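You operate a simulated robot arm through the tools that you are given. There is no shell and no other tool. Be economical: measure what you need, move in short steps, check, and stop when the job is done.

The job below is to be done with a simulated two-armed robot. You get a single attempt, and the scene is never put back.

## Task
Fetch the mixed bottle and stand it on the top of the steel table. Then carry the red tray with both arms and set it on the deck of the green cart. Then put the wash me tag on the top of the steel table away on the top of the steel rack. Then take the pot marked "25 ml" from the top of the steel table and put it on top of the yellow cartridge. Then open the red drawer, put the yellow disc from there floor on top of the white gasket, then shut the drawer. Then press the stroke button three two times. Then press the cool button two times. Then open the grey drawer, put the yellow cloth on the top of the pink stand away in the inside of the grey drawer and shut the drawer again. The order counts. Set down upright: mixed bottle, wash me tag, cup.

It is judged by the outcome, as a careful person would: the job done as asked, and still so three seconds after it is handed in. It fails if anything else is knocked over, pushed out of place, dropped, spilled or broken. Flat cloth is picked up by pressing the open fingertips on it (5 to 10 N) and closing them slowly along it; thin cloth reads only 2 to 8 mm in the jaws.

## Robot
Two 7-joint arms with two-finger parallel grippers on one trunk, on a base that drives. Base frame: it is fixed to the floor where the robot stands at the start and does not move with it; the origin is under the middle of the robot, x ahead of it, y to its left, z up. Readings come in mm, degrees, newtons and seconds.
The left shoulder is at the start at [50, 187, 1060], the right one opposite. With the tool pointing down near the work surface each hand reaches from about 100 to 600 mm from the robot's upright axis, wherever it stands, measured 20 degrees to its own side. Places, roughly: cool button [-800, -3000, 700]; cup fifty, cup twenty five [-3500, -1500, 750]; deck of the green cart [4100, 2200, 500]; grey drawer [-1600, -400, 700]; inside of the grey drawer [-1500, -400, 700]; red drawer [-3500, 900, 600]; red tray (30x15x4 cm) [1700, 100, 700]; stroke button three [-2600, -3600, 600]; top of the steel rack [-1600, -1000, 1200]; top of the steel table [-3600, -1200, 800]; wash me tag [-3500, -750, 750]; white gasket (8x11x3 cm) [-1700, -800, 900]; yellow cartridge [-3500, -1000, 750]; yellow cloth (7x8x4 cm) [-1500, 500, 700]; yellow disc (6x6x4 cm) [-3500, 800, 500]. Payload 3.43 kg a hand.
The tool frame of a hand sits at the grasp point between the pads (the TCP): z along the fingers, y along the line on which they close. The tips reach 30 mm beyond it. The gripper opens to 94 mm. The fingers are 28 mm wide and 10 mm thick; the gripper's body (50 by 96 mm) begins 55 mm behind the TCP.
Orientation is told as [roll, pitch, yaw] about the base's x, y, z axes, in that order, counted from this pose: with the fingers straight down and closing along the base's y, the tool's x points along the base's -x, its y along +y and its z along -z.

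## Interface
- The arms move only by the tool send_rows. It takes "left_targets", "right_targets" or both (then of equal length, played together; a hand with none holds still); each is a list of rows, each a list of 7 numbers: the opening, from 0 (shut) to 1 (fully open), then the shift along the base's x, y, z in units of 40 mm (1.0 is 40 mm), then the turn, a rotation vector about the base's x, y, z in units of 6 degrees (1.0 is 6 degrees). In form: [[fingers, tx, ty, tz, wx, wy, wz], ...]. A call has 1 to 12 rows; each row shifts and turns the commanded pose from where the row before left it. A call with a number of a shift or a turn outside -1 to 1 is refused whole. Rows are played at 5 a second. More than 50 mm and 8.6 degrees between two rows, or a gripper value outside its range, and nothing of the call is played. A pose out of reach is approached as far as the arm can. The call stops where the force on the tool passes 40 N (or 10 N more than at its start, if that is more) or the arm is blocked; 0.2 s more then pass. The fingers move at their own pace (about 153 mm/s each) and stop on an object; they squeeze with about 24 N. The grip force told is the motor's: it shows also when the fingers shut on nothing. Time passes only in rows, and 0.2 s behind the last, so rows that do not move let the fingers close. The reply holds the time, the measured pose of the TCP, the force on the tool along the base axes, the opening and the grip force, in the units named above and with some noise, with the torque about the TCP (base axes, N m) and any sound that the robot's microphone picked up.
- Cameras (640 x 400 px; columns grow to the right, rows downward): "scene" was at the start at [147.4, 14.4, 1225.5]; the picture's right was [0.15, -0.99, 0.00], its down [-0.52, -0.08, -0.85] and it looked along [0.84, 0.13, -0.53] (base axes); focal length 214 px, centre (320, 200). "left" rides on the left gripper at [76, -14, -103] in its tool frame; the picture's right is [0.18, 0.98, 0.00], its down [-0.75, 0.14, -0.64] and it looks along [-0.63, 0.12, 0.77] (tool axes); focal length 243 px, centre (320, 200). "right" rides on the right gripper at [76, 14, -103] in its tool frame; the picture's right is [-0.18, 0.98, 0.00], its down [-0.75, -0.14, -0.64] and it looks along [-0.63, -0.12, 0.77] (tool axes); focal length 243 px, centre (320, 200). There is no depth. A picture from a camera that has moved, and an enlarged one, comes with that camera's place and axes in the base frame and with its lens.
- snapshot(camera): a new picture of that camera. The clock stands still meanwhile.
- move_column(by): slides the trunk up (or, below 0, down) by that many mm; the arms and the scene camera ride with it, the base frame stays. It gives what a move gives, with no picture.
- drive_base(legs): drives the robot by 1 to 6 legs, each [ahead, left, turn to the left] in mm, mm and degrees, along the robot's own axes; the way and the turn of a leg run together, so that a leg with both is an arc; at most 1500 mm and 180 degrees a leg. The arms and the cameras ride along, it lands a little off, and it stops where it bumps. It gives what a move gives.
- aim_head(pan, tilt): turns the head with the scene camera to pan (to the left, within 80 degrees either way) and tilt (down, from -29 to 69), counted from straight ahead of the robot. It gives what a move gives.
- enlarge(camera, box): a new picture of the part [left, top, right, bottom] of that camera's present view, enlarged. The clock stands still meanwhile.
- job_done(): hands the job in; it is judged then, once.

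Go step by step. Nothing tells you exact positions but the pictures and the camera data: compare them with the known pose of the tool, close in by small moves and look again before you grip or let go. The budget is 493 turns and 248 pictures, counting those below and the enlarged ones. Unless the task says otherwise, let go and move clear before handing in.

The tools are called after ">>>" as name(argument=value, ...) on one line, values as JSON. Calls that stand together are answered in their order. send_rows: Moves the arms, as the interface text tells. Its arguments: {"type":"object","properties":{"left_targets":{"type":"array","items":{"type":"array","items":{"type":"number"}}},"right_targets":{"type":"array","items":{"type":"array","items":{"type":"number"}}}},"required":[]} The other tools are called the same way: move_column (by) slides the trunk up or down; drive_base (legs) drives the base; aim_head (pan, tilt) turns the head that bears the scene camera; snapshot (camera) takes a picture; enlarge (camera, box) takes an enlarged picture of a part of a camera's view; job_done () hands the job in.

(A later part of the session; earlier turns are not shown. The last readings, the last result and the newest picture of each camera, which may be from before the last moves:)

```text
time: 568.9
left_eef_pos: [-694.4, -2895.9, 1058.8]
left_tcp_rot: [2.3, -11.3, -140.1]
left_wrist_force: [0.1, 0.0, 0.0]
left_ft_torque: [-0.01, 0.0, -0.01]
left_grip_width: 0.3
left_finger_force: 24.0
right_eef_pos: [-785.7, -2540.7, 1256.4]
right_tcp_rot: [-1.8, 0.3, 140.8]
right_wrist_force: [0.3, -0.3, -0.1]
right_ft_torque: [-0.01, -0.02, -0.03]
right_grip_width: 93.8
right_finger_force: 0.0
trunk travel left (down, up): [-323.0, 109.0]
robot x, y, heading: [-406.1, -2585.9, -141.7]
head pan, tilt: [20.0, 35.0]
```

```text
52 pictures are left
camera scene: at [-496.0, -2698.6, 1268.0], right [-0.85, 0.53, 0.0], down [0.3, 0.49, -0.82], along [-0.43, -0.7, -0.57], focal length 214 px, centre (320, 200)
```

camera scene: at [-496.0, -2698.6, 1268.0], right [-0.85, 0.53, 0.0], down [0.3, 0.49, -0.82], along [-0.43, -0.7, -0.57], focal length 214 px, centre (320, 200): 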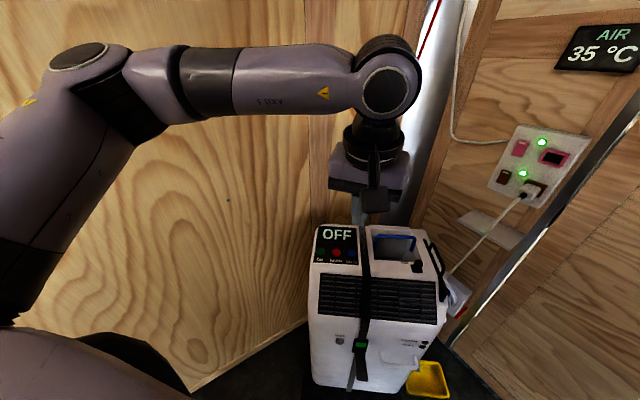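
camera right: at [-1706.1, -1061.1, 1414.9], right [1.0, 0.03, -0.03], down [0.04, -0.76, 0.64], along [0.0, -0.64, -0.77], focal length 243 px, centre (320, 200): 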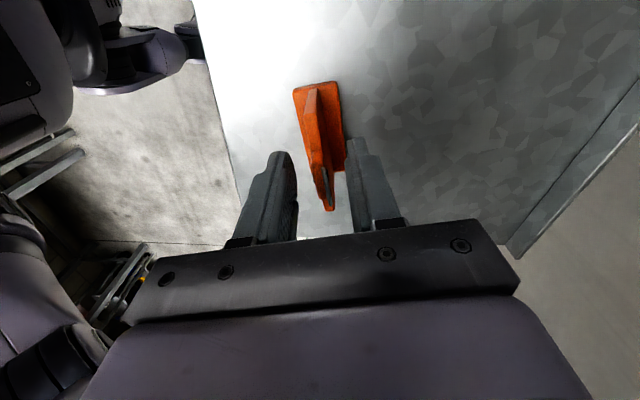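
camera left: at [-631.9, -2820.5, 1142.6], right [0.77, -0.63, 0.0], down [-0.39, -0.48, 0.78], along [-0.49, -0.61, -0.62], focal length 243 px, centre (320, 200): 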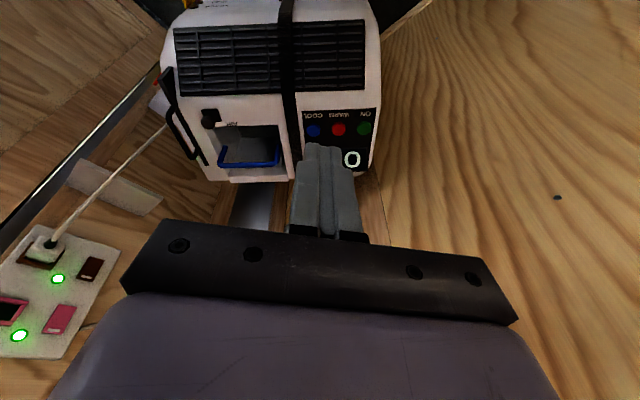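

COOL button triangulates to ≈(-830,-3048,730). I roll 50 mm on and bring the left hand above it.

>>> drive_base(legs=[[50, 0, 0]])

>>> send_rows(left_targets=[[0, -0.4, -0.5, -0.8, 0, 0, 0], [0, -0.4, -0.5, -0.8, 0, 0, 0], [0, -0.4, -0.5, -0.8, 0, 0, 0], [0, -0.4, -0.5, -0.8, 0, 0, 0], [0, -0.4, -0.5, -0.8, 0, 0, 0], [0, -0.4, -0.5, -0.8, 0, 0, 0]])

>>> snapshot(camera="left")

```text
time: 569.8
left_eef_pos: [-733.7, -2927.2, 1059.4]
left_tcp_rot: [2.3, -11.3, -140.0]
left_wrist_force: [-0.8, -1.2, -0.4]
left_ft_torque: [-0.01, -0.01, -0.02]
left_grip_width: 0.0
left_finger_force: 23.1
right_eef_pos: [-826.6, -2571.4, 1255.6]
right_tcp_rot: [-1.8, 0.3, 140.8]
right_wrist_force: [0.6, 0.3, 0.6]
right_ft_torque: [0.01, 0.0, -0.01]
right_grip_width: 93.8
right_finger_force: 0.0
trunk travel left (down, up): [-323.0, 109.0]
robot x, y, heading: [-436.9, -2614.8, -141.6]
head pan, tilt: [20.0, 35.0]
```

```text
time: 571.2
left_eef_pos: [-829.3, -3045.8, 867.0]
left_tcp_rot: [2.2, -11.5, -139.9]
left_wrist_force: [0.5, 0.4, -0.1]
left_ft_torque: [0.01, 0.01, -0.04]
left_grip_width: 0.2
left_finger_force: 24.1
right_eef_pos: [-825.6, -2572.0, 1255.6]
right_tcp_rot: [-1.8, 0.5, 140.7]
right_wrist_force: [0.1, -0.3, -0.3]
right_ft_torque: [-0.02, 0.0, 0.03]
right_grip_width: 94.2
right_finger_force: 0.2
trunk travel left (down, up): [-323.0, 109.0]
robot x, y, heading: [-442.6, -2616.1, -141.9]
head pan, tilt: [20.0, 35.0]
```

```text
51 pictures are left
camera left: at [-767.0, -2970.9, 950.0], right [0.78, -0.63, 0.0], down [-0.39, -0.48, 0.78], along [-0.49, -0.61, -0.62], focal length 243 px, centre (320, 200)
```

left: 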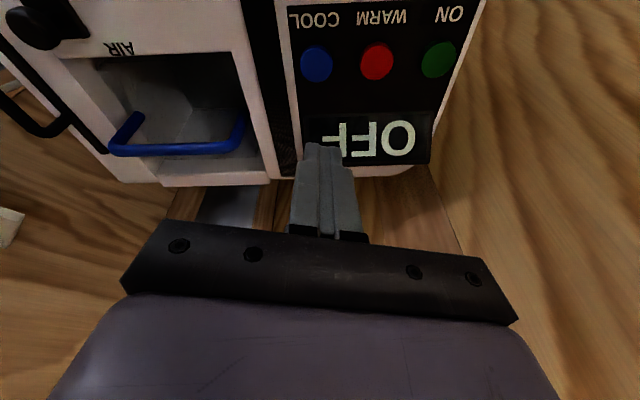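

Button refined to ≈(-824,-3037,737). I centre over it and lower to ~30 mm above.

>>> send_rows(left_targets=[[0, 0.25, 0.32, -0.4, 0, 0, 0], [0, 0, 0, -0.6, 0, 0, 0], [0, 0, 0, -0.6, 0, 0, 0]])

>>> snapshot(camera="left")

>>> enlarge(camera="scene", box=[300, 180, 420, 280])

```text
time: 572.0
left_eef_pos: [-818.5, -3033.7, 803.5]
left_tcp_rot: [2.3, -11.4, -140.0]
left_wrist_force: [0.9, 0.8, -0.7]
left_ft_torque: [-0.01, -0.03, -0.02]
left_grip_width: 0.0
left_finger_force: 24.1
right_eef_pos: [-825.1, -2571.0, 1256.8]
right_tcp_rot: [-1.8, 0.3, 140.8]
right_wrist_force: [0.5, 0.3, -0.4]
right_ft_torque: [0.03, -0.03, 0.0]
right_grip_width: 94.2
right_finger_force: 0.1
trunk travel left (down, up): [-323.0, 109.0]
robot x, y, heading: [-440.6, -2620.2, -141.7]
head pan, tilt: [20.0, 35.0]
```

```text
50 pictures are left
camera left: at [-756.3, -2958.5, 887.3], right [0.78, -0.63, 0.0], down [-0.39, -0.48, 0.78], along [-0.49, -0.61, -0.62], focal length 243 px, centre (320, 200)
```

left: 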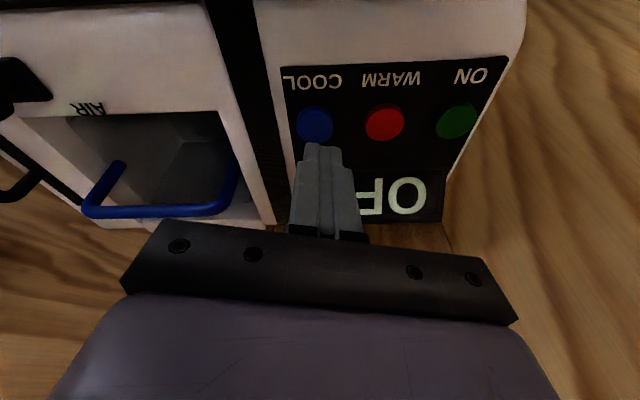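

```text
4.00 times, centred on (360, 230) of scene
camera zoom: at [-535.0, -2729.2, 1268.1], right [-0.85, 0.53, 0.0], down [0.3, 0.49, -0.82], along [-0.43, -0.7, -0.57], focal length 858 px, centre (160, 80)
```

zoom: 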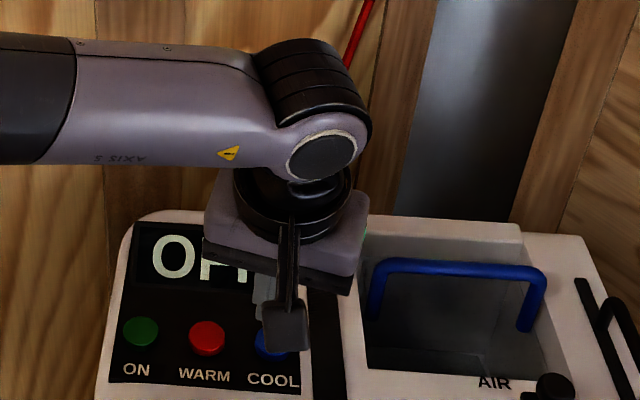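

The fingertip is right above the button. I press down in small steps until a click.

>>> send_rows(left_targets=[[0, 0, 0, -0.3, 0, 0, 0], [0, 0, 0, -0.3, 0, 0, 0]])

>>> send_rows(left_targets=[[0, 0, 0, -0.15, 0, 0, 0]])

>>> send_rows(left_targets=[[0, 0, 0, -0.12, 0, 0, 0]])

```text
time: 572.6
left_eef_pos: [-817.9, -3034.1, 779.8]
left_tcp_rot: [2.4, -11.3, -140.0]
left_wrist_force: [0.2, -0.1, 0.7]
left_ft_torque: [0.03, -0.01, 0.02]
left_grip_width: 0.0
left_finger_force: 24.4
right_eef_pos: [-826.6, -2570.9, 1256.5]
right_tcp_rot: [-1.7, 0.3, 140.8]
right_wrist_force: [0.3, 1.0, 0.7]
right_ft_torque: [-0.03, -0.01, 0.0]
right_grip_width: 94.0
right_finger_force: 0.1
trunk travel left (down, up): [-323.0, 109.0]
robot x, y, heading: [-441.5, -2615.8, -141.8]
head pan, tilt: [20.0, 35.0]
```

```text
time: 573.0
left_eef_pos: [-819.4, -3034.5, 774.1]
left_tcp_rot: [2.2, -11.4, -140.0]
left_wrist_force: [-0.1, -0.1, -0.1]
left_ft_torque: [0.05, -0.02, 0.0]
left_grip_width: 0.0
left_finger_force: 24.0
right_eef_pos: [-825.5, -2570.4, 1256.5]
right_tcp_rot: [-1.8, 0.3, 140.8]
right_wrist_force: [-0.4, -0.9, -0.6]
right_ft_torque: [0.02, -0.02, -0.03]
right_grip_width: 93.8
right_finger_force: 0.0
trunk travel left (down, up): [-323.0, 109.0]
robot x, y, heading: [-445.9, -2620.6, -141.7]
head pan, tilt: [20.0, 35.0]
```

```text
time: 573.4
left_eef_pos: [-819.0, -3033.4, 769.8]
left_tcp_rot: [2.3, -11.4, -140.0]
left_wrist_force: [0.1, 0.1, 2.0]
left_ft_torque: [0.05, -0.02, 0.01]
left_grip_width: 0.0
left_finger_force: 23.7
right_eef_pos: [-824.7, -2570.0, 1255.8]
right_tcp_rot: [-1.7, 0.3, 140.7]
right_wrist_force: [-0.7, -1.3, -0.1]
right_ft_torque: [-0.03, -0.01, 0.01]
right_grip_width: 94.2
right_finger_force: 0.1
trunk travel left (down, up): [-323.0, 109.0]
robot x, y, heading: [-444.8, -2619.8, -141.6]
head pan, tilt: [20.0, 35.0]
```

>>> send_rows(left_targets=[[0, 0, 0, -0.08, 0, 0, 0]])

>>> send_rows(left_targets=[[0, 0, 0, -0.08, 0, 0, 0]])

```text
time: 573.8
left_eef_pos: [-818.5, -3034.5, 766.7]
left_tcp_rot: [2.3, -11.3, -140.0]
left_wrist_force: [2.1, -1.1, 4.9]
left_ft_torque: [0.01, -0.07, -0.01]
left_grip_width: 0.1
left_finger_force: 24.3
right_eef_pos: [-823.8, -2570.5, 1256.5]
right_tcp_rot: [-1.7, 0.3, 140.8]
right_wrist_force: [-0.5, 0.2, -0.4]
right_ft_torque: [0.0, 0.06, 0.0]
right_grip_width: 94.0
right_finger_force: 0.1
trunk travel left (down, up): [-323.0, 109.0]
robot x, y, heading: [-442.0, -2614.0, -141.4]
head pan, tilt: [20.0, 35.0]
heard: click
```

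```text
time: 574.2
left_eef_pos: [-819.0, -3034.1, 765.0]
left_tcp_rot: [2.3, -11.4, -140.0]
left_wrist_force: [4.8, -1.2, 12.4]
left_ft_torque: [0.02, -0.21, 0.0]
left_grip_width: 0.0
left_finger_force: 24.1
right_eef_pos: [-824.9, -2570.3, 1256.0]
right_tcp_rot: [-1.6, 0.3, 140.7]
right_wrist_force: [-0.5, 0.1, 0.6]
right_ft_torque: [0.0, -0.02, -0.01]
right_grip_width: 93.9
right_finger_force: 0.0
trunk travel left (down, up): [-323.0, 109.0]
robot x, y, heading: [-445.2, -2618.4, -141.8]
head pan, tilt: [20.0, 35.0]
```

Click. I raise 20 mm and press a second time.

>>> send_rows(left_targets=[[0, 0, 0, 0.3, 0, 0, 0], [0, 0, 0, 0.3, 0, 0, 0], [0, 0, 0, 0, 0, 0, 0]])

>>> send_rows(left_targets=[[0, 0, 0, -0.3, 0, 0, 0], [0, 0, 0, -0.22, 0, 0, 0], [0, 0, 0, -0.06, 0, 0, 0]])

```text
time: 575.0
left_eef_pos: [-820.6, -3033.5, 787.0]
left_tcp_rot: [2.3, -11.2, -140.0]
left_wrist_force: [-0.7, 0.1, 0.5]
left_ft_torque: [0.01, 0.04, 0.01]
left_grip_width: 0.3
left_finger_force: 24.7
right_eef_pos: [-826.1, -2571.0, 1256.7]
right_tcp_rot: [-1.7, 0.3, 140.7]
right_wrist_force: [0.2, 0.1, -0.4]
right_ft_torque: [-0.01, -0.02, 0.0]
right_grip_width: 94.1
right_finger_force: 0.1
trunk travel left (down, up): [-323.0, 109.0]
robot x, y, heading: [-442.4, -2620.5, -141.7]
head pan, tilt: [20.0, 35.0]
```

```text
time: 575.8
left_eef_pos: [-818.9, -3033.9, 764.4]
left_tcp_rot: [2.3, -11.6, -139.9]
left_wrist_force: [2.4, -0.8, 11.0]
left_ft_torque: [0.02, -0.11, 0.01]
left_grip_width: 0.1
left_finger_force: 23.6
right_eef_pos: [-825.2, -2569.2, 1257.2]
right_tcp_rot: [-1.7, 0.3, 140.8]
right_wrist_force: [-0.1, 0.1, 0.1]
right_ft_torque: [0.0, 0.01, 0.02]
right_grip_width: 93.8
right_finger_force: 0.1
trunk travel left (down, up): [-323.0, 109.0]
robot x, y, heading: [-438.6, -2621.9, -141.8]
head pan, tilt: [20.0, 35.0]
heard: click
```

Second click — done. I raise the hand and leave the trailer the way I came.

>>> send_rows(left_targets=[[0, 0, 0, 1, 0, 0, 0], [0, 0, 0, 1, 0, 0, 0], [0, 0, 0, 1, 0, 0, 0], [0, 0.4, 0.5, 1, 0, 0, 0], [0, 0.4, 0.5, 1, 0, 0, 0], [0, 0.4, 0.5, 1, 0, 0, 0], [0, 0.4, 0.5, 0, 0, 0, 0]])

>>> drive_base(legs=[[-408, -239, 0], [0, 0, 51.7]])

>>> drive_base(legs=[[-1250, 0, 0], [0, 205, 0], [-1200, 0, 0], [-1090, 0, 0]])

```text
time: 577.4
left_eef_pos: [-752.6, -2953.7, 1003.6]
left_tcp_rot: [2.3, -11.5, -140.0]
left_wrist_force: [0.6, 0.3, -0.2]
left_ft_torque: [0.04, 0.04, 0.01]
left_grip_width: 0.1
left_finger_force: 24.2
right_eef_pos: [-823.9, -2570.3, 1257.2]
right_tcp_rot: [-1.7, 0.2, 140.7]
right_wrist_force: [-0.5, -0.2, 0.1]
right_ft_torque: [0.0, -0.02, 0.0]
right_grip_width: 94.3
right_finger_force: 0.0
trunk travel left (down, up): [-323.0, 109.0]
robot x, y, heading: [-444.0, -2620.2, -141.6]
head pan, tilt: [20.0, 35.0]
```

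```text
time: 582.6
left_eef_pos: [-193.3, -2631.9, 1003.8]
left_tcp_rot: [2.3, -11.4, -87.9]
left_wrist_force: [1.2, -0.4, -1.1]
left_ft_torque: [0.02, 0.02, 0.0]
left_grip_width: 0.0
left_finger_force: 24.1
right_eef_pos: [-539.7, -2451.5, 1256.4]
right_tcp_rot: [-1.7, 0.3, -167.1]
right_wrist_force: [-0.3, -0.2, 1.1]
right_ft_torque: [-0.03, 0.0, 0.01]
right_grip_width: 94.0
right_finger_force: 0.0
trunk travel left (down, up): [-323.0, 109.0]
robot x, y, heading: [-266.5, -2179.3, -89.6]
head pan, tilt: [20.0, 35.0]
```

```text
time: 601.0
left_eef_pos: [2.4, 907.7, 1002.8]
left_tcp_rot: [2.3, -11.4, -88.2]
left_wrist_force: [0.2, -0.4, 0.1]
left_ft_torque: [0.01, -0.03, -0.03]
left_grip_width: 0.1
left_finger_force: 24.1
right_eef_pos: [-342.5, 1086.4, 1256.1]
right_tcp_rot: [-1.6, 0.4, -167.3]
right_wrist_force: [-0.3, 0.3, 0.3]
right_ft_torque: [0.01, 0.03, 0.01]
right_grip_width: 93.9
right_finger_force: 0.0
trunk travel left (down, up): [-323.0, 109.0]
robot x, y, heading: [-67.6, 1358.7, -89.7]
head pan, tilt: [20.0, 35.0]
```

Both buttons are done. Now the grey drawer: I drive back to the aisle in front of the grey cabinet, facing +x.

>>> drive_base(legs=[[0, -1400, 0], [0, -1060, 0], [0, 0, 90], [0, -850, 0], [0, -860, 0]])

>>> aim_head(pan=0, tilt=30)

>>> move_column(by=-85)

>>> snapshot(camera="scene")

```text
time: 625.0
left_eef_pos: [-2060.2, -276.9, 1003.1]
left_tcp_rot: [2.3, -11.3, 2.3]
left_wrist_force: [0.3, 0.1, 0.4]
left_ft_torque: [0.01, -0.02, -0.04]
left_grip_width: 0.0
left_finger_force: 24.1
right_eef_pos: [-2237.8, -623.0, 1256.7]
right_tcp_rot: [-1.7, 0.3, -76.8]
right_wrist_force: [0.3, -0.1, 0.2]
right_ft_torque: [0.0, 0.0, 0.01]
right_grip_width: 94.2
right_finger_force: 0.0
trunk travel left (down, up): [-323.0, 109.0]
robot x, y, heading: [-2510.3, -350.4, 0.3]
head pan, tilt: [20.0, 35.0]
```

```text
time: 625.9
left_eef_pos: [-2061.5, -276.1, 1004.2]
left_tcp_rot: [2.3, -11.3, 2.4]
left_wrist_force: [-0.3, -0.3, 0.7]
left_ft_torque: [-0.02, 0.01, -0.03]
left_grip_width: 0.0
left_finger_force: 23.6
right_eef_pos: [-2237.8, -622.2, 1255.6]
right_tcp_rot: [-1.6, 0.4, -76.9]
right_wrist_force: [0.2, 0.5, -0.6]
right_ft_torque: [-0.02, 0.01, 0.03]
right_grip_width: 94.0
right_finger_force: 0.0
trunk travel left (down, up): [-323.0, 109.0]
robot x, y, heading: [-2510.6, -351.6, 0.5]
head pan, tilt: [0.0, 30.0]
```

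```text
time: 627.1
left_eef_pos: [-2060.0, -276.5, 919.1]
left_tcp_rot: [2.2, -11.4, 2.3]
left_wrist_force: [-0.3, -0.9, 0.4]
left_ft_torque: [0.03, -0.01, 0.0]
left_grip_width: 0.0
left_finger_force: 24.6
right_eef_pos: [-2238.5, -622.9, 1171.3]
right_tcp_rot: [-1.7, 0.4, -76.9]
right_wrist_force: [0.4, 0.1, -1.1]
right_ft_torque: [-0.01, 0.03, 0.02]
right_grip_width: 94.1
right_finger_force: 0.1
trunk travel left (down, up): [-238.0, 194.0]
robot x, y, heading: [-2509.7, -351.4, 0.6]
head pan, tilt: [0.0, 30.0]
```

```text
48 pictures are left
camera scene: at [-2362.2, -348.8, 1190.9], right [0.01, -1.0, 0.0], down [-0.5, 0.0, -0.87], along [0.87, 0.01, -0.5], focal length 214 px, centre (320, 200)
```

scene: 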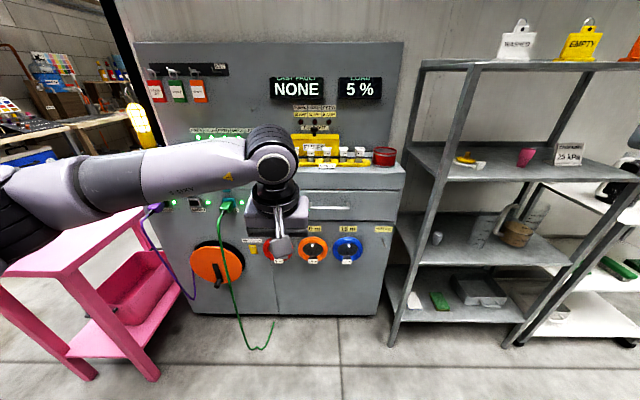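

The grey drawer's bar handle is at ≈(-1690,-375,773). I bring the left hand horizontal and roll it so the fingers close vertically.

>>> send_rows(left_targets=[[0.6, 0, 0, 0, 0, -1, 0], [0.6, 0, 0, 0, 0, -1, 0], [0.6, 0, 0, 0, 0, -1, 0], [0.6, 0, 0, 0, 0, -1, 0], [0.6, 0, 0, 0, 0, -1, 0], [0.6, 0, 0, 0, 0, -1, 0], [0.6, 0, 0, 0, 0, -1, 0], [0.6, 0, 0, 0, 0, -1, 0], [0.6, 0, 0, 0, 0, -1, 0], [0.6, 0, 0, 0, 0, -1, 0], [0.6, 0, 0, 0, 0, -1, 0], [0.6, 0, 0, 0, 0, -1, 0]])

>>> send_rows(left_targets=[[0.6, 0, 0, 0, 0, -1, 0], [0.6, 0, 0, 0, -1, 0, 0], [0.6, 0, 0, 0, -1, 0, 0], [0.6, 0, 0, 0, -1, 0, 0], [0.6, 0, 0, 0, -1, 0, 0], [0.6, 0, 0, 0, -1, 0, 0], [0.6, 0, 0, 0, -1, 0, 0], [0.6, 0, 0, 0, -1, 0, 0], [0.6, 0, 0, 0, -1, 0, 0], [0.6, 0, 0, 0, -1, 0, 0], [0.6, 0, 0, 0, -1, 0, 0], [0.6, 0, 0, 0, -1, 0, 0]])

>>> send_rows(left_targets=[[0.6, 0, 0, 0, -1, 0, 0], [0.6, 0, 0, 0, -1, 0, 0], [0.6, 0, 0, 0, -1, 0, 0], [0.6, 0, 0, 0, -1, 0, 0], [0.6, 0, -0.5, -0.7, 0, 0, 0], [0.6, 0, -0.5, -0.7, 0, 0, 0], [0.6, 0, -0.5, -0.7, 0, 0, 0], [0.6, 0, -0.5, -0.7, 0, 0, 0], [0.6, 0, -0.2, -0.7, 0, 0, 0]])

```text
time: 629.7
left_eef_pos: [-2060.6, -275.7, 918.4]
left_tcp_rot: [-16.5, -83.1, 19.3]
left_wrist_force: [0.4, 0.1, 0.8]
left_ft_torque: [-0.02, 0.01, 0.01]
left_grip_width: 56.3
left_finger_force: 0.1
right_eef_pos: [-2238.5, -623.3, 1172.2]
right_tcp_rot: [-1.7, 0.3, -76.9]
right_wrist_force: [0.5, -0.1, -0.4]
right_ft_torque: [0.0, -0.01, 0.01]
right_grip_width: 94.0
right_finger_force: 0.0
trunk travel left (down, up): [-238.0, 194.0]
robot x, y, heading: [-2507.5, -350.7, 0.8]
head pan, tilt: [0.0, 30.0]
```

```text
time: 632.3
left_eef_pos: [-2059.3, -276.8, 918.1]
left_tcp_rot: [-87.0, -21.5, 89.2]
left_wrist_force: [-0.3, -0.1, 0.1]
left_ft_torque: [-0.03, 0.0, 0.03]
left_grip_width: 56.2
left_finger_force: 0.1
right_eef_pos: [-2238.1, -623.9, 1172.3]
right_tcp_rot: [-1.8, 0.2, -76.9]
right_wrist_force: [0.1, -0.4, -0.2]
right_ft_torque: [-0.02, 0.0, 0.0]
right_grip_width: 94.3
right_finger_force: 0.1
trunk travel left (down, up): [-238.0, 194.0]
robot x, y, heading: [-2508.3, -351.8, 0.4]
head pan, tilt: [0.0, 30.0]
```

```text
time: 634.3
left_eef_pos: [-2060.8, -364.9, 778.0]
left_tcp_rot: [-87.3, 2.3, 89.4]
left_wrist_force: [0.1, 0.0, 0.4]
left_ft_torque: [0.0, 0.02, 0.0]
left_grip_width: 56.1
left_finger_force: 0.1
right_eef_pos: [-2238.7, -623.6, 1170.4]
right_tcp_rot: [-1.7, 0.3, -76.9]
right_wrist_force: [-0.4, -0.6, 0.0]
right_ft_torque: [-0.03, 0.02, 0.0]
right_grip_width: 94.0
right_finger_force: 0.0
trunk travel left (down, up): [-238.0, 194.0]
robot x, y, heading: [-2510.2, -350.7, 0.8]
head pan, tilt: [0.0, 30.0]
```

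>>> drive_base(legs=[[250, 0, -0.6]])

>>> snapshot(camera="left")

>>> snapshot(camera="scene")

```text
time: 636.1
left_eef_pos: [-1806.7, -367.4, 777.8]
left_tcp_rot: [-87.3, 2.2, 88.8]
left_wrist_force: [0.3, -0.2, 0.5]
left_ft_torque: [0.0, 0.01, -0.02]
left_grip_width: 56.4
left_finger_force: 0.1
right_eef_pos: [-1990.2, -624.7, 1170.7]
right_tcp_rot: [-1.7, 0.4, -77.3]
right_wrist_force: [0.4, 0.0, -0.8]
right_ft_torque: [-0.01, 0.01, 0.01]
right_grip_width: 94.1
right_finger_force: 0.1
trunk travel left (down, up): [-238.0, 194.0]
robot x, y, heading: [-2259.4, -350.8, 0.0]
head pan, tilt: [0.0, 30.0]
```

```text
47 pictures are left
camera left: at [-1910.6, -440.0, 798.3], right [-0.05, -0.22, -0.97], down [-0.63, 0.76, -0.14], along [0.77, 0.61, -0.18], focal length 243 px, centre (320, 200)
```

left: 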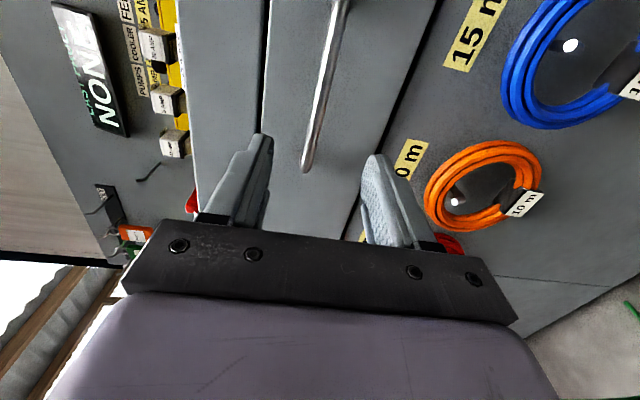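

```text
46 pictures are left
camera scene: at [-2110.5, -348.9, 1190.8], right [0.0, -1.0, 0.0], down [-0.5, 0.0, -0.87], along [0.87, 0.0, -0.5], focal length 214 px, centre (320, 200)
```

scene: 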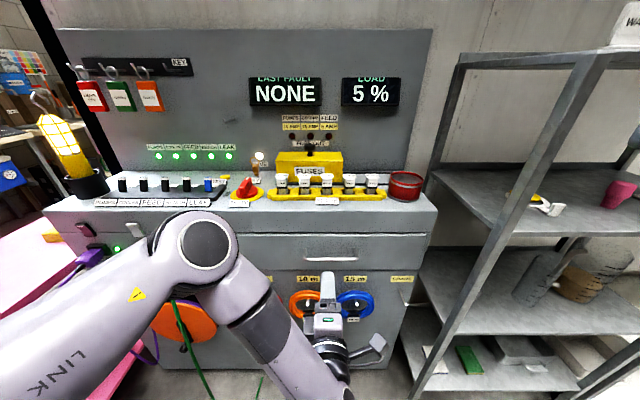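

Bar at (-1690, -309…-460, 769). I adjust and roll in.

>>> send_rows(left_targets=[[0.6, 0, -0.3, -0.2, 0, 0, 0], [0.6, 0, 0, 0, 0, 0, 0]])

>>> drive_base(legs=[[102, 0, 0]])

>>> snapshot(camera="left")

```text
time: 636.7
left_eef_pos: [-1809.1, -379.7, 769.5]
left_tcp_rot: [-87.4, 2.2, 88.8]
left_wrist_force: [0.3, 0.8, -0.4]
left_ft_torque: [0.01, -0.05, 0.03]
left_grip_width: 56.5
left_finger_force: 0.1
right_eef_pos: [-1989.3, -623.6, 1171.8]
right_tcp_rot: [-1.7, 0.4, -77.4]
right_wrist_force: [-0.2, 0.0, 0.2]
right_ft_torque: [-0.02, 0.02, 0.01]
right_grip_width: 93.8
right_finger_force: 0.1
trunk travel left (down, up): [-238.0, 194.0]
robot x, y, heading: [-2261.9, -349.9, 0.0]
head pan, tilt: [0.0, 30.0]
```

```text
time: 637.8
left_eef_pos: [-1707.9, -379.2, 770.6]
left_tcp_rot: [-87.3, 2.2, 88.8]
left_wrist_force: [0.7, 0.3, -1.1]
left_ft_torque: [0.0, -0.03, -0.01]
left_grip_width: 56.4
left_finger_force: 0.0
right_eef_pos: [-1889.2, -624.2, 1171.6]
right_tcp_rot: [-1.7, 0.3, -77.4]
right_wrist_force: [-0.3, 0.1, 0.1]
right_ft_torque: [-0.03, 0.02, 0.01]
right_grip_width: 93.9
right_finger_force: 0.0
trunk travel left (down, up): [-238.0, 194.0]
robot x, y, heading: [-2155.8, -350.4, -0.2]
head pan, tilt: [0.0, 30.0]
```

```text
45 pictures are left
camera left: at [-1810.1, -451.8, 790.1], right [-0.05, -0.22, -0.97], down [-0.63, 0.76, -0.14], along [0.77, 0.61, -0.18], focal length 243 px, centre (320, 200)
```

left: 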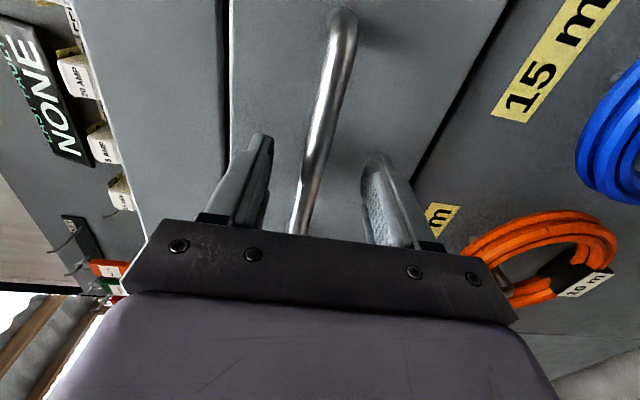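

The bar lies between the fingers. I close and pull by driving back.

>>> send_rows(left_targets=[[0.3, 0, 0, 0, 0, 0, 0], [0, 0, 0, 0, 0, 0, 0], [0, 0, 0, 0, 0, 0, 0], [0, 0, 0, 0, 0, 0, 0]])

>>> drive_base(legs=[[-120, 0, 0]])

>>> drive_base(legs=[[-110, 0, 0]])

>>> snapshot(camera="scene")

```text
time: 638.8
left_eef_pos: [-1707.8, -379.4, 775.4]
left_tcp_rot: [-88.2, 2.3, 88.9]
left_wrist_force: [-5.5, 0.1, 37.5]
left_ft_torque: [1.24, -0.19, -0.05]
left_grip_width: 12.9
left_finger_force: 44.5
right_eef_pos: [-1891.5, -624.0, 1172.5]
right_tcp_rot: [-1.6, 0.4, -77.5]
right_wrist_force: [-1.2, -0.2, -1.1]
right_ft_torque: [0.0, -0.01, -0.01]
right_grip_width: 93.9
right_finger_force: 0.1
trunk travel left (down, up): [-238.0, 194.0]
robot x, y, heading: [-2159.1, -347.9, 0.1]
head pan, tilt: [0.0, 30.0]
```

```text
time: 640.1
left_eef_pos: [-1826.7, -378.8, 775.1]
left_tcp_rot: [-88.3, 2.3, 88.9]
left_wrist_force: [-0.7, -0.7, 36.8]
left_ft_torque: [1.09, -0.2, 0.35]
left_grip_width: 12.6
left_finger_force: 45.0
right_eef_pos: [-2011.2, -623.9, 1171.6]
right_tcp_rot: [-1.5, 0.2, -77.5]
right_wrist_force: [0.6, 0.2, -0.3]
right_ft_torque: [-0.02, 0.01, -0.02]
right_grip_width: 94.0
right_finger_force: 0.0
trunk travel left (down, up): [-238.0, 194.0]
robot x, y, heading: [-2282.8, -350.8, -0.0]
head pan, tilt: [0.0, 30.0]
```

```text
time: 641.4
left_eef_pos: [-1925.9, -377.0, 775.5]
left_tcp_rot: [-88.4, 1.8, 89.2]
left_wrist_force: [3.9, -3.7, -3.1]
left_ft_torque: [1.43, 0.05, 0.24]
left_grip_width: 12.6
left_finger_force: 44.6
right_eef_pos: [-2114.1, -624.1, 1172.0]
right_tcp_rot: [-1.7, 0.3, -77.5]
right_wrist_force: [-0.1, -0.2, 0.0]
right_ft_torque: [-0.01, -0.02, 0.01]
right_grip_width: 94.0
right_finger_force: 0.2
trunk travel left (down, up): [-238.0, 194.0]
robot x, y, heading: [-2383.1, -347.4, -0.1]
head pan, tilt: [0.0, 30.0]
stopped in leg 1: the force on the tool passed its limit (the readings are from after the stop); the commanded pose is now the measured one
```

```text
44 pictures are left
camera scene: at [-2235.2, -349.9, 1190.8], right [0.0, -1.0, 0.0], down [-0.5, 0.0, -0.87], along [0.87, 0.0, -0.5], focal length 214 px, centre (320, 200)
```

scene: 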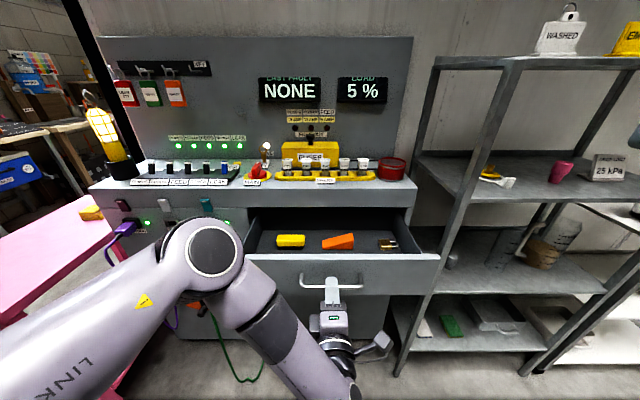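

The drawer is open ~220 mm. I release the handle, back off and bring the left hand back to pointing down.

>>> send_rows(left_targets=[[0.3, 0, 0, 0, 0, 0, 0], [0.6, 0, 0, 0, 0, 0, 0], [0.7, 0, 0, 0, 0, 0, 0]])

>>> drive_base(legs=[[-150, 0, 0]])

>>> send_rows(left_targets=[[1, 0, 0.4, 0.5, 1, 0, 0], [1, 0, 0.4, 0.5, 1, 0, 0], [1, 0, 0.4, 0.5, 1, 0, 0], [1, 0, 0.4, 0.5, 1, 0, 0], [1, 0, 0.4, 0.5, 1, 0, 0], [1, 0, 0.4, 0.5, 1, 0, 0], [1, 0, 0, 0.3, 1, 0, 0], [1, 0, 0, 0.3, 1, 0, 0], [1, 0, 0, 0, 1, 0, 0], [1, 0, 0, 0, 1, 0, 0], [1, 0, 0, 0, 1, 0, 0], [1, 0, 0, 0, 1, 0, 0]])

>>> send_rows(left_targets=[[1, 0, 0, 0, 1, 0, 0], [1, 0, 0, 0, 1, 0, 0], [1, 0, 0, 0, 1, 0, 0], [1, 0, 0, 0, 0, 1, 0], [1, 0, 0, 0, 0, 1, 0], [1, 0, 0, 0, 0, 1, 0], [1, 0, 0, 0, 0, 1, 0], [1, 0, 0, 0, 0, 1, 0], [1, 0, 0, 0, 0, 1, 0], [1, 0, 0, 0, 0, 1, 0], [1, 0, 0, 0, 0, 1, 0], [1, 0, 0, 0, 0, 1, 0]])

>>> send_rows(left_targets=[[1, 0, 0, 0.4, 0, 1, 0], [1, 0, 0, 0.4, 0, 1, 0], [1, 0, 0, 0.4, 0, 1, 0], [1, 0, 0, 0.4, 0, 1, 0], [1, 0, 0, 0.4, 0, 1, 0], [1, 0, 0, 0, 0, 1, 0]])

```text
time: 642.1
left_eef_pos: [-1926.9, -377.1, 776.3]
left_tcp_rot: [-88.6, 2.1, 89.4]
left_wrist_force: [0.4, -0.1, 0.0]
left_ft_torque: [-0.01, 0.01, -0.01]
left_grip_width: 65.9
left_finger_force: 0.0
right_eef_pos: [-2115.8, -624.9, 1171.4]
right_tcp_rot: [-1.7, 0.3, -77.5]
right_wrist_force: [0.1, 0.1, 0.1]
right_ft_torque: [-0.03, -0.02, 0.01]
right_grip_width: 94.1
right_finger_force: 0.1
trunk travel left (down, up): [-238.0, 194.0]
robot x, y, heading: [-2382.9, -351.8, -0.1]
head pan, tilt: [0.0, 30.0]
```

```text
time: 643.5
left_eef_pos: [-2076.6, -377.1, 775.6]
left_tcp_rot: [-88.6, 2.2, 89.3]
left_wrist_force: [0.2, -0.6, -0.2]
left_ft_torque: [0.01, -0.02, -0.01]
left_grip_width: 65.7
left_finger_force: 0.0
right_eef_pos: [-2265.5, -624.5, 1171.5]
right_tcp_rot: [-1.6, 0.3, -77.5]
right_wrist_force: [-0.1, -0.2, 0.6]
right_ft_torque: [-0.03, -0.04, 0.0]
right_grip_width: 94.1
right_finger_force: 0.1
trunk travel left (down, up): [-238.0, 194.0]
robot x, y, heading: [-2537.4, -350.0, -0.1]
head pan, tilt: [0.0, 30.0]
```

```text
time: 646.1
left_eef_pos: [-2077.2, -280.2, 920.8]
left_tcp_rot: [-86.4, -70.0, 87.9]
left_wrist_force: [-0.3, -0.2, -1.0]
left_ft_torque: [-0.02, 0.02, 0.02]
left_grip_width: 94.0
left_finger_force: 0.0
right_eef_pos: [-2266.4, -624.3, 1171.7]
right_tcp_rot: [-1.6, 0.2, -77.5]
right_wrist_force: [-0.2, -0.5, 0.0]
right_ft_torque: [0.02, 0.01, -0.02]
right_grip_width: 93.8
right_finger_force: 0.1
trunk travel left (down, up): [-238.0, 194.0]
robot x, y, heading: [-2537.5, -353.2, -0.2]
head pan, tilt: [0.0, 30.0]
```

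```text
time: 648.7
left_eef_pos: [-2077.8, -281.3, 919.7]
left_tcp_rot: [-0.1, -35.1, 2.5]
left_wrist_force: [0.3, 0.5, -0.3]
left_ft_torque: [0.0, 0.03, 0.02]
left_grip_width: 94.1
left_finger_force: 0.0
right_eef_pos: [-2265.2, -624.8, 1171.7]
right_tcp_rot: [-1.8, 0.3, -77.5]
right_wrist_force: [-0.9, 0.7, -0.4]
right_ft_torque: [-0.03, -0.01, 0.04]
right_grip_width: 94.0
right_finger_force: 0.1
trunk travel left (down, up): [-238.0, 194.0]
robot x, y, heading: [-2536.5, -350.4, -0.3]
head pan, tilt: [0.0, 30.0]
```

```text
time: 650.1
left_eef_pos: [-2075.4, -281.3, 1000.6]
left_tcp_rot: [1.4, 0.9, 2.0]
left_wrist_force: [0.0, 0.5, 0.4]
left_ft_torque: [0.01, 0.02, -0.02]
left_grip_width: 94.1
left_finger_force: 0.2
right_eef_pos: [-2264.9, -624.0, 1171.7]
right_tcp_rot: [-1.7, 0.3, -77.4]
right_wrist_force: [-0.5, -0.8, 0.1]
right_ft_torque: [0.01, 0.02, -0.02]
right_grip_width: 94.1
right_finger_force: 0.0
trunk travel left (down, up): [-238.0, 194.0]
robot x, y, heading: [-2537.3, -349.4, -0.0]
head pan, tilt: [0.0, 30.0]
```

Now to the yellow cloth: I drive round to the stand's +y side, facing -y.

>>> drive_base(legs=[[0, 850, 0], [0, 850, 0], [0, 0, -90], [0, 1000, 0], [200, 0, 0]])

>>> aim_head(pan=0, tilt=40)

>>> snapshot(camera="scene")

>>> snapshot(camera="left")

```text
time: 668.6
left_eef_pos: [-1450.6, 713.4, 999.8]
left_tcp_rot: [1.5, 0.7, -86.8]
left_wrist_force: [0.3, 0.6, -0.7]
left_ft_torque: [0.05, -0.04, 0.0]
left_grip_width: 93.9
left_finger_force: 0.0
right_eef_pos: [-1799.4, 894.9, 1171.2]
right_tcp_rot: [-1.7, 0.3, -166.4]
right_wrist_force: [0.0, 0.2, 0.3]
right_ft_torque: [0.01, -0.03, 0.01]
right_grip_width: 94.4
right_finger_force: 0.0
trunk travel left (down, up): [-238.0, 194.0]
robot x, y, heading: [-1528.3, 1173.1, -88.7]
head pan, tilt: [0.0, 30.0]
```

```text
time: 669.3
left_eef_pos: [-1450.9, 712.6, 999.5]
left_tcp_rot: [1.5, 0.6, -86.7]
left_wrist_force: [-0.2, 0.0, 0.1]
left_ft_torque: [0.0, -0.02, 0.02]
left_grip_width: 94.1
left_finger_force: 0.1
right_eef_pos: [-1797.9, 895.3, 1172.6]
right_tcp_rot: [-1.6, 0.3, -166.3]
right_wrist_force: [0.2, -0.2, 0.3]
right_ft_torque: [-0.03, 0.03, 0.0]
right_grip_width: 93.9
right_finger_force: 0.0
trunk travel left (down, up): [-238.0, 194.0]
robot x, y, heading: [-1524.7, 1168.4, -88.8]
head pan, tilt: [0.0, 40.0]
```

```text
43 pictures are left
camera scene: at [-1526.2, 1028.1, 1175.6], right [-1.0, -0.02, 0.0], down [-0.01, 0.64, -0.77], along [0.01, -0.77, -0.64], focal length 214 px, centre (320, 200)
```

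scene: 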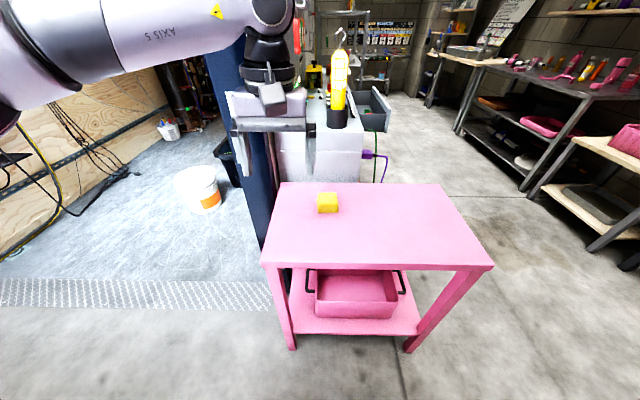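

```text
42 pictures are left
camera left: at [-1471.1, 787.7, 1101.7], right [0.97, 0.24, 0.03], down [0.17, -0.75, 0.64], along [0.17, -0.61, -0.77], focal length 243 px, centre (320, 200)
```

left: 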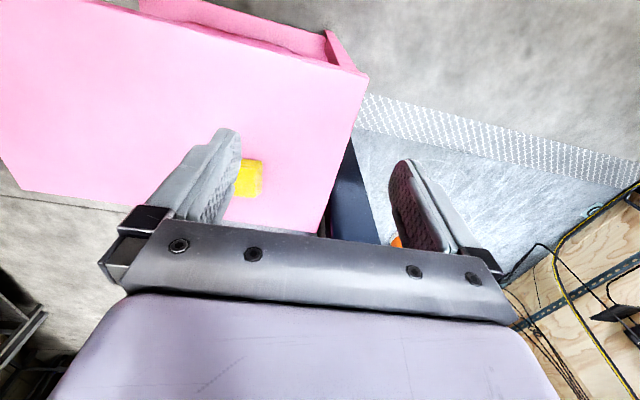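

The cloth (a thick folded one) lies at ≈(-1533,521), stand top z≈720. I move up and place the left hand above it.

>>> drive_base(legs=[[130, -75, -1.2]])

>>> send_rows(left_targets=[[0.9, 0, -0.5, -0.5, 0, 0, -0.3], [0.9, 0, -0.5, -0.6, 0, 0, 0], [0.9, 0, -0.4, -0.6, 0, 0, 0], [0.9, 0, 0, -0.6, 0, 0, 0]])

>>> snapshot(camera="left")

>>> enlarge(camera="scene", box=[230, 160, 390, 260])

```text
time: 670.6
left_eef_pos: [-1534.3, 582.0, 999.3]
left_tcp_rot: [1.5, 0.7, -88.2]
left_wrist_force: [-1.3, 0.3, -0.2]
left_ft_torque: [0.02, -0.03, -0.01]
left_grip_width: 93.8
left_finger_force: 0.1
right_eef_pos: [-1878.7, 770.2, 1172.2]
right_tcp_rot: [-1.8, 0.3, -167.6]
right_wrist_force: [0.8, -0.1, 0.1]
right_ft_torque: [0.03, 0.02, 0.01]
right_grip_width: 94.1
right_finger_force: 0.1
trunk travel left (down, up): [-238.0, 194.0]
robot x, y, heading: [-1598.9, 1045.6, -90.2]
head pan, tilt: [0.0, 40.0]
```

```text
time: 671.6
left_eef_pos: [-1534.7, 525.7, 908.2]
left_tcp_rot: [1.3, 0.6, -90.0]
left_wrist_force: [-0.3, 0.1, -0.2]
left_ft_torque: [0.0, 0.01, 0.01]
left_grip_width: 84.5
left_finger_force: 0.2
right_eef_pos: [-1878.2, 771.0, 1171.4]
right_tcp_rot: [-1.6, 0.3, -167.7]
right_wrist_force: [0.3, 0.4, -0.3]
right_ft_torque: [-0.01, -0.03, -0.01]
right_grip_width: 93.6
right_finger_force: 0.1
trunk travel left (down, up): [-238.0, 194.0]
robot x, y, heading: [-1602.0, 1039.7, -90.3]
head pan, tilt: [0.0, 40.0]
```

```text
41 pictures are left
camera left: at [-1551.0, 600.7, 1008.6], right [0.98, 0.19, 0.03], down [0.13, -0.76, 0.64], along [0.14, -0.62, -0.77], focal length 243 px, centre (320, 200)
```

left: 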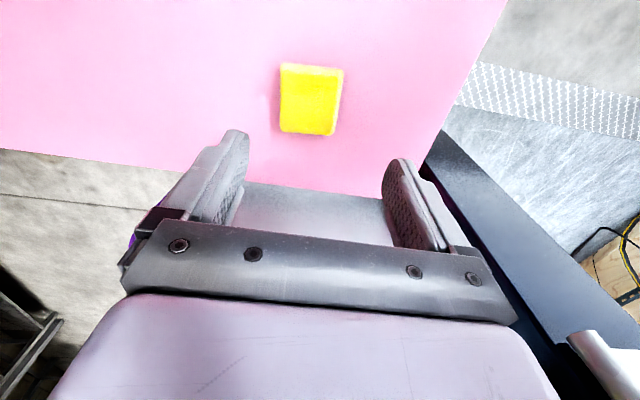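

```text
4.00 times, centred on (310, 210) of scene
camera zoom: at [-1603.2, 897.8, 1175.5], right [-1.0, 0.0, 0.0], down [0.0, 0.64, -0.77], along [0.0, -0.77, -0.64], focal length 858 px, centre (360, 160)
```

zoom: 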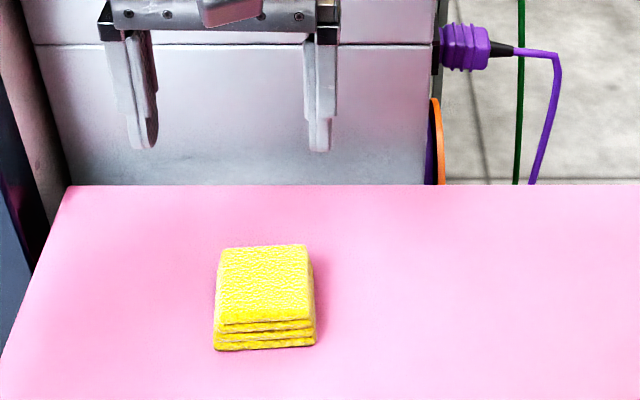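

A folded cloth, ~70 mm wide, centred ≈(-1540,515). I open fully, centre and descend around it.

>>> send_rows(left_targets=[[1, -0.13, -0.25, 0, 0, 0, 0], [1, 0, 0, -0.8, 0, 0, 0], [1, 0, 0, -0.8, 0, 0, 0], [1, 0, 0, -0.8, 0, 0, 0]])

>>> snapshot(camera="left")

```text
time: 672.6
left_eef_pos: [-1540.8, 515.5, 811.7]
left_tcp_rot: [1.3, 0.7, -89.9]
left_wrist_force: [-0.5, 0.1, -0.1]
left_ft_torque: [0.0, 0.01, 0.03]
left_grip_width: 94.0
left_finger_force: 0.0
right_eef_pos: [-1878.8, 772.9, 1171.6]
right_tcp_rot: [-1.6, 0.2, -167.6]
right_wrist_force: [-0.3, -0.6, 0.3]
right_ft_torque: [0.02, -0.01, -0.02]
right_grip_width: 94.1
right_finger_force: 0.1
trunk travel left (down, up): [-238.0, 194.0]
robot x, y, heading: [-1602.7, 1038.0, -90.4]
head pan, tilt: [0.0, 40.0]
```

```text
39 pictures are left
camera left: at [-1556.5, 590.6, 913.3], right [0.98, 0.19, 0.03], down [0.13, -0.76, 0.64], along [0.14, -0.62, -0.77], focal length 243 px, centre (320, 200)
```

left: 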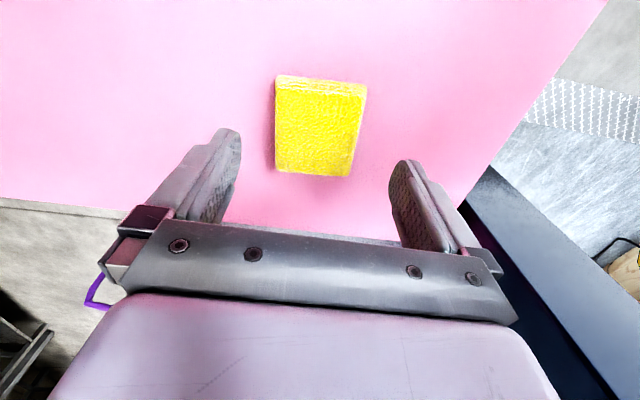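

>>> send_rows(left_targets=[[1, 0, 0.22, -0.6, 0, 0, 0], [1, 0, 0, -0.6, 0, 0, 0], [1, 0, 0, -0.2, 0, 0, 0]])

>>> send_rows(left_targets=[[0.8, 0, 0, 0, 0, 0, 0], [0.6, 0, 0, 0, 0, 0, 0], [0.4, 0, 0, 0, 0, 0, 0], [0.3, 0, 0, 0, 0, 0, 0], [0.3, 0, 0, 0, 0, 0, 0]])

>>> snapshot(camera="left")

```text
time: 673.5
left_eef_pos: [-1540.6, 524.5, 756.9]
left_tcp_rot: [1.5, 0.7, -90.0]
left_wrist_force: [-0.4, 0.5, -1.3]
left_ft_torque: [-0.02, 0.03, 0.0]
left_grip_width: 93.9
left_finger_force: 0.1
right_eef_pos: [-1879.1, 771.9, 1172.0]
right_tcp_rot: [-1.6, 0.4, -167.6]
right_wrist_force: [0.6, 0.1, 0.5]
right_ft_torque: [0.0, -0.01, 0.0]
right_grip_width: 94.0
right_finger_force: 0.0
trunk travel left (down, up): [-238.0, 194.0]
robot x, y, heading: [-1604.4, 1041.1, -90.4]
head pan, tilt: [0.0, 40.0]
```

```text
time: 674.6
left_eef_pos: [-1540.7, 524.7, 756.6]
left_tcp_rot: [1.4, 0.6, -89.9]
left_wrist_force: [0.3, -0.4, 0.8]
left_ft_torque: [-0.01, 0.0, 0.0]
left_grip_width: 67.0
left_finger_force: 23.8
right_eef_pos: [-1879.3, 771.3, 1171.4]
right_tcp_rot: [-1.7, 0.3, -167.7]
right_wrist_force: [-0.4, 0.4, 0.1]
right_ft_torque: [0.0, -0.02, 0.03]
right_grip_width: 93.9
right_finger_force: 0.1
trunk travel left (down, up): [-238.0, 194.0]
robot x, y, heading: [-1601.3, 1039.7, -90.1]
head pan, tilt: [0.0, 40.0]
```

```text
38 pictures are left
camera left: at [-1556.5, 599.3, 857.9], right [0.98, 0.19, 0.03], down [0.13, -0.76, 0.64], along [0.14, -0.62, -0.77], focal length 243 px, centre (320, 200)
```

left: 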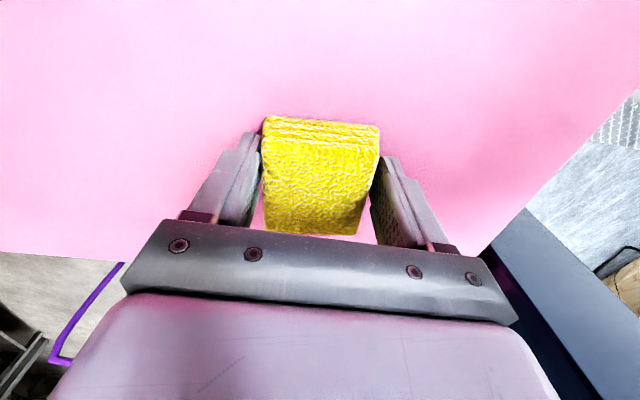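

Gripped (67 mm). I lift and check.

>>> send_rows(left_targets=[[0.3, 0, 0, 0.3, 0, 0, 0], [0.3, 0, 0, 0.6, 0, 0, 0], [0.3, 0, 0, 0.8, 0, 0, 0], [0.3, 0, 0, 0.8, 0, 0, 0], [0.3, 0, 0.3, 0.8, 0, 0, 0], [0.3, 0, 0.5, 0.8, 0, 0, 0]])

>>> snapshot(camera="left")

```text
time: 676.0
left_eef_pos: [-1540.9, 557.0, 921.4]
left_tcp_rot: [1.4, 0.7, -89.8]
left_wrist_force: [0.1, -0.4, -0.7]
left_ft_torque: [0.02, -0.01, 0.0]
left_grip_width: 66.9
left_finger_force: 24.4
right_eef_pos: [-1878.5, 771.5, 1172.0]
right_tcp_rot: [-1.6, 0.3, -167.6]
right_wrist_force: [-0.7, 0.9, -0.4]
right_ft_torque: [-0.01, -0.03, 0.02]
right_grip_width: 94.1
right_finger_force: 0.1
trunk travel left (down, up): [-238.0, 194.0]
robot x, y, heading: [-1602.6, 1042.7, -90.0]
head pan, tilt: [0.0, 40.0]
```

```text
37 pictures are left
camera left: at [-1556.2, 632.3, 1022.7], right [0.98, 0.19, 0.03], down [0.13, -0.76, 0.64], along [0.14, -0.62, -0.77], focal length 243 px, centre (320, 200)
```

left: 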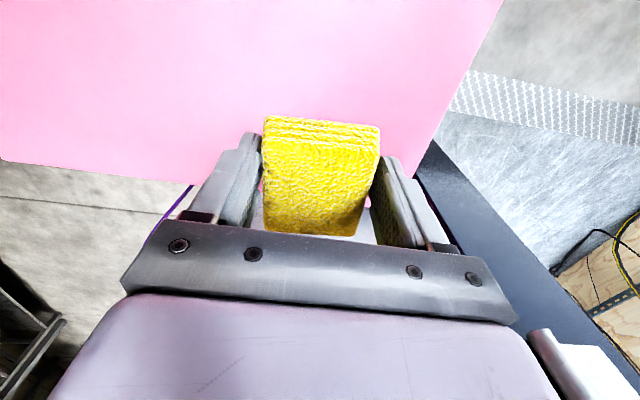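

>>> drive_base(legs=[[-260, 0, 0], [0, -950, 0], [0, 0, 90], [0, -850, 0], [0, -840, 0]])

>>> aim_head(pan=0, tilt=45)

>>> drive_base(legs=[[200, 0, 0]])

>>> snapshot(camera="scene")

```text
time: 694.4
left_eef_pos: [-2098.5, -315.3, 920.0]
left_tcp_rot: [1.5, 0.7, -0.7]
left_wrist_force: [-0.1, -0.6, -1.1]
left_ft_torque: [-0.01, 0.03, -0.04]
left_grip_width: 65.6
left_finger_force: 23.9
right_eef_pos: [-2319.7, -650.3, 1172.4]
right_tcp_rot: [-1.6, 0.3, -78.5]
right_wrist_force: [-0.5, -0.2, -0.1]
right_ft_torque: [0.0, 0.0, 0.0]
right_grip_width: 93.8
right_finger_force: 0.1
trunk travel left (down, up): [-238.0, 194.0]
robot x, y, heading: [-2579.3, -369.1, -1.3]
head pan, tilt: [0.0, 40.0]
```

```text
time: 695.1
left_eef_pos: [-2098.6, -315.9, 920.6]
left_tcp_rot: [1.3, 0.7, -0.7]
left_wrist_force: [0.4, 0.6, -1.0]
left_ft_torque: [-0.03, -0.01, 0.01]
left_grip_width: 65.4
left_finger_force: 23.8
right_eef_pos: [-2318.4, -649.0, 1172.5]
right_tcp_rot: [-1.5, 0.4, -78.5]
right_wrist_force: [0.0, -0.8, -0.4]
right_ft_torque: [0.02, -0.01, -0.03]
right_grip_width: 93.9
right_finger_force: 0.0
trunk travel left (down, up): [-238.0, 194.0]
robot x, y, heading: [-2584.4, -374.8, -0.8]
head pan, tilt: [0.0, 45.0]
```

```text
time: 696.7
left_eef_pos: [-1897.9, -318.2, 920.9]
left_tcp_rot: [1.4, 0.7, -0.9]
left_wrist_force: [-0.2, 0.3, -1.5]
left_ft_torque: [0.0, 0.01, -0.02]
left_grip_width: 65.6
left_finger_force: 23.6
right_eef_pos: [-2118.9, -653.5, 1171.5]
right_tcp_rot: [-1.6, 0.3, -78.6]
right_wrist_force: [0.3, -0.8, -1.1]
right_ft_torque: [0.02, 0.0, -0.03]
right_grip_width: 93.7
right_finger_force: 0.1
trunk travel left (down, up): [-238.0, 194.0]
robot x, y, heading: [-2386.0, -374.6, -1.1]
head pan, tilt: [0.0, 45.0]
```

```text
36 pictures are left
camera scene: at [-2243.1, -375.9, 1168.2], right [-0.02, -1.0, 0.0], down [-0.71, 0.01, -0.71], along [0.71, -0.01, -0.71], focal length 214 px, centre (320, 200)
```

scene: 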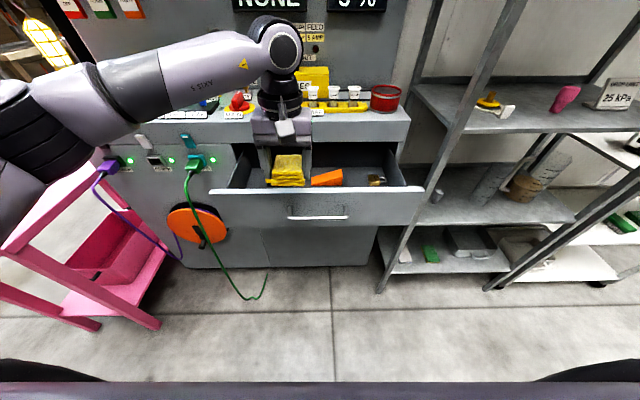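

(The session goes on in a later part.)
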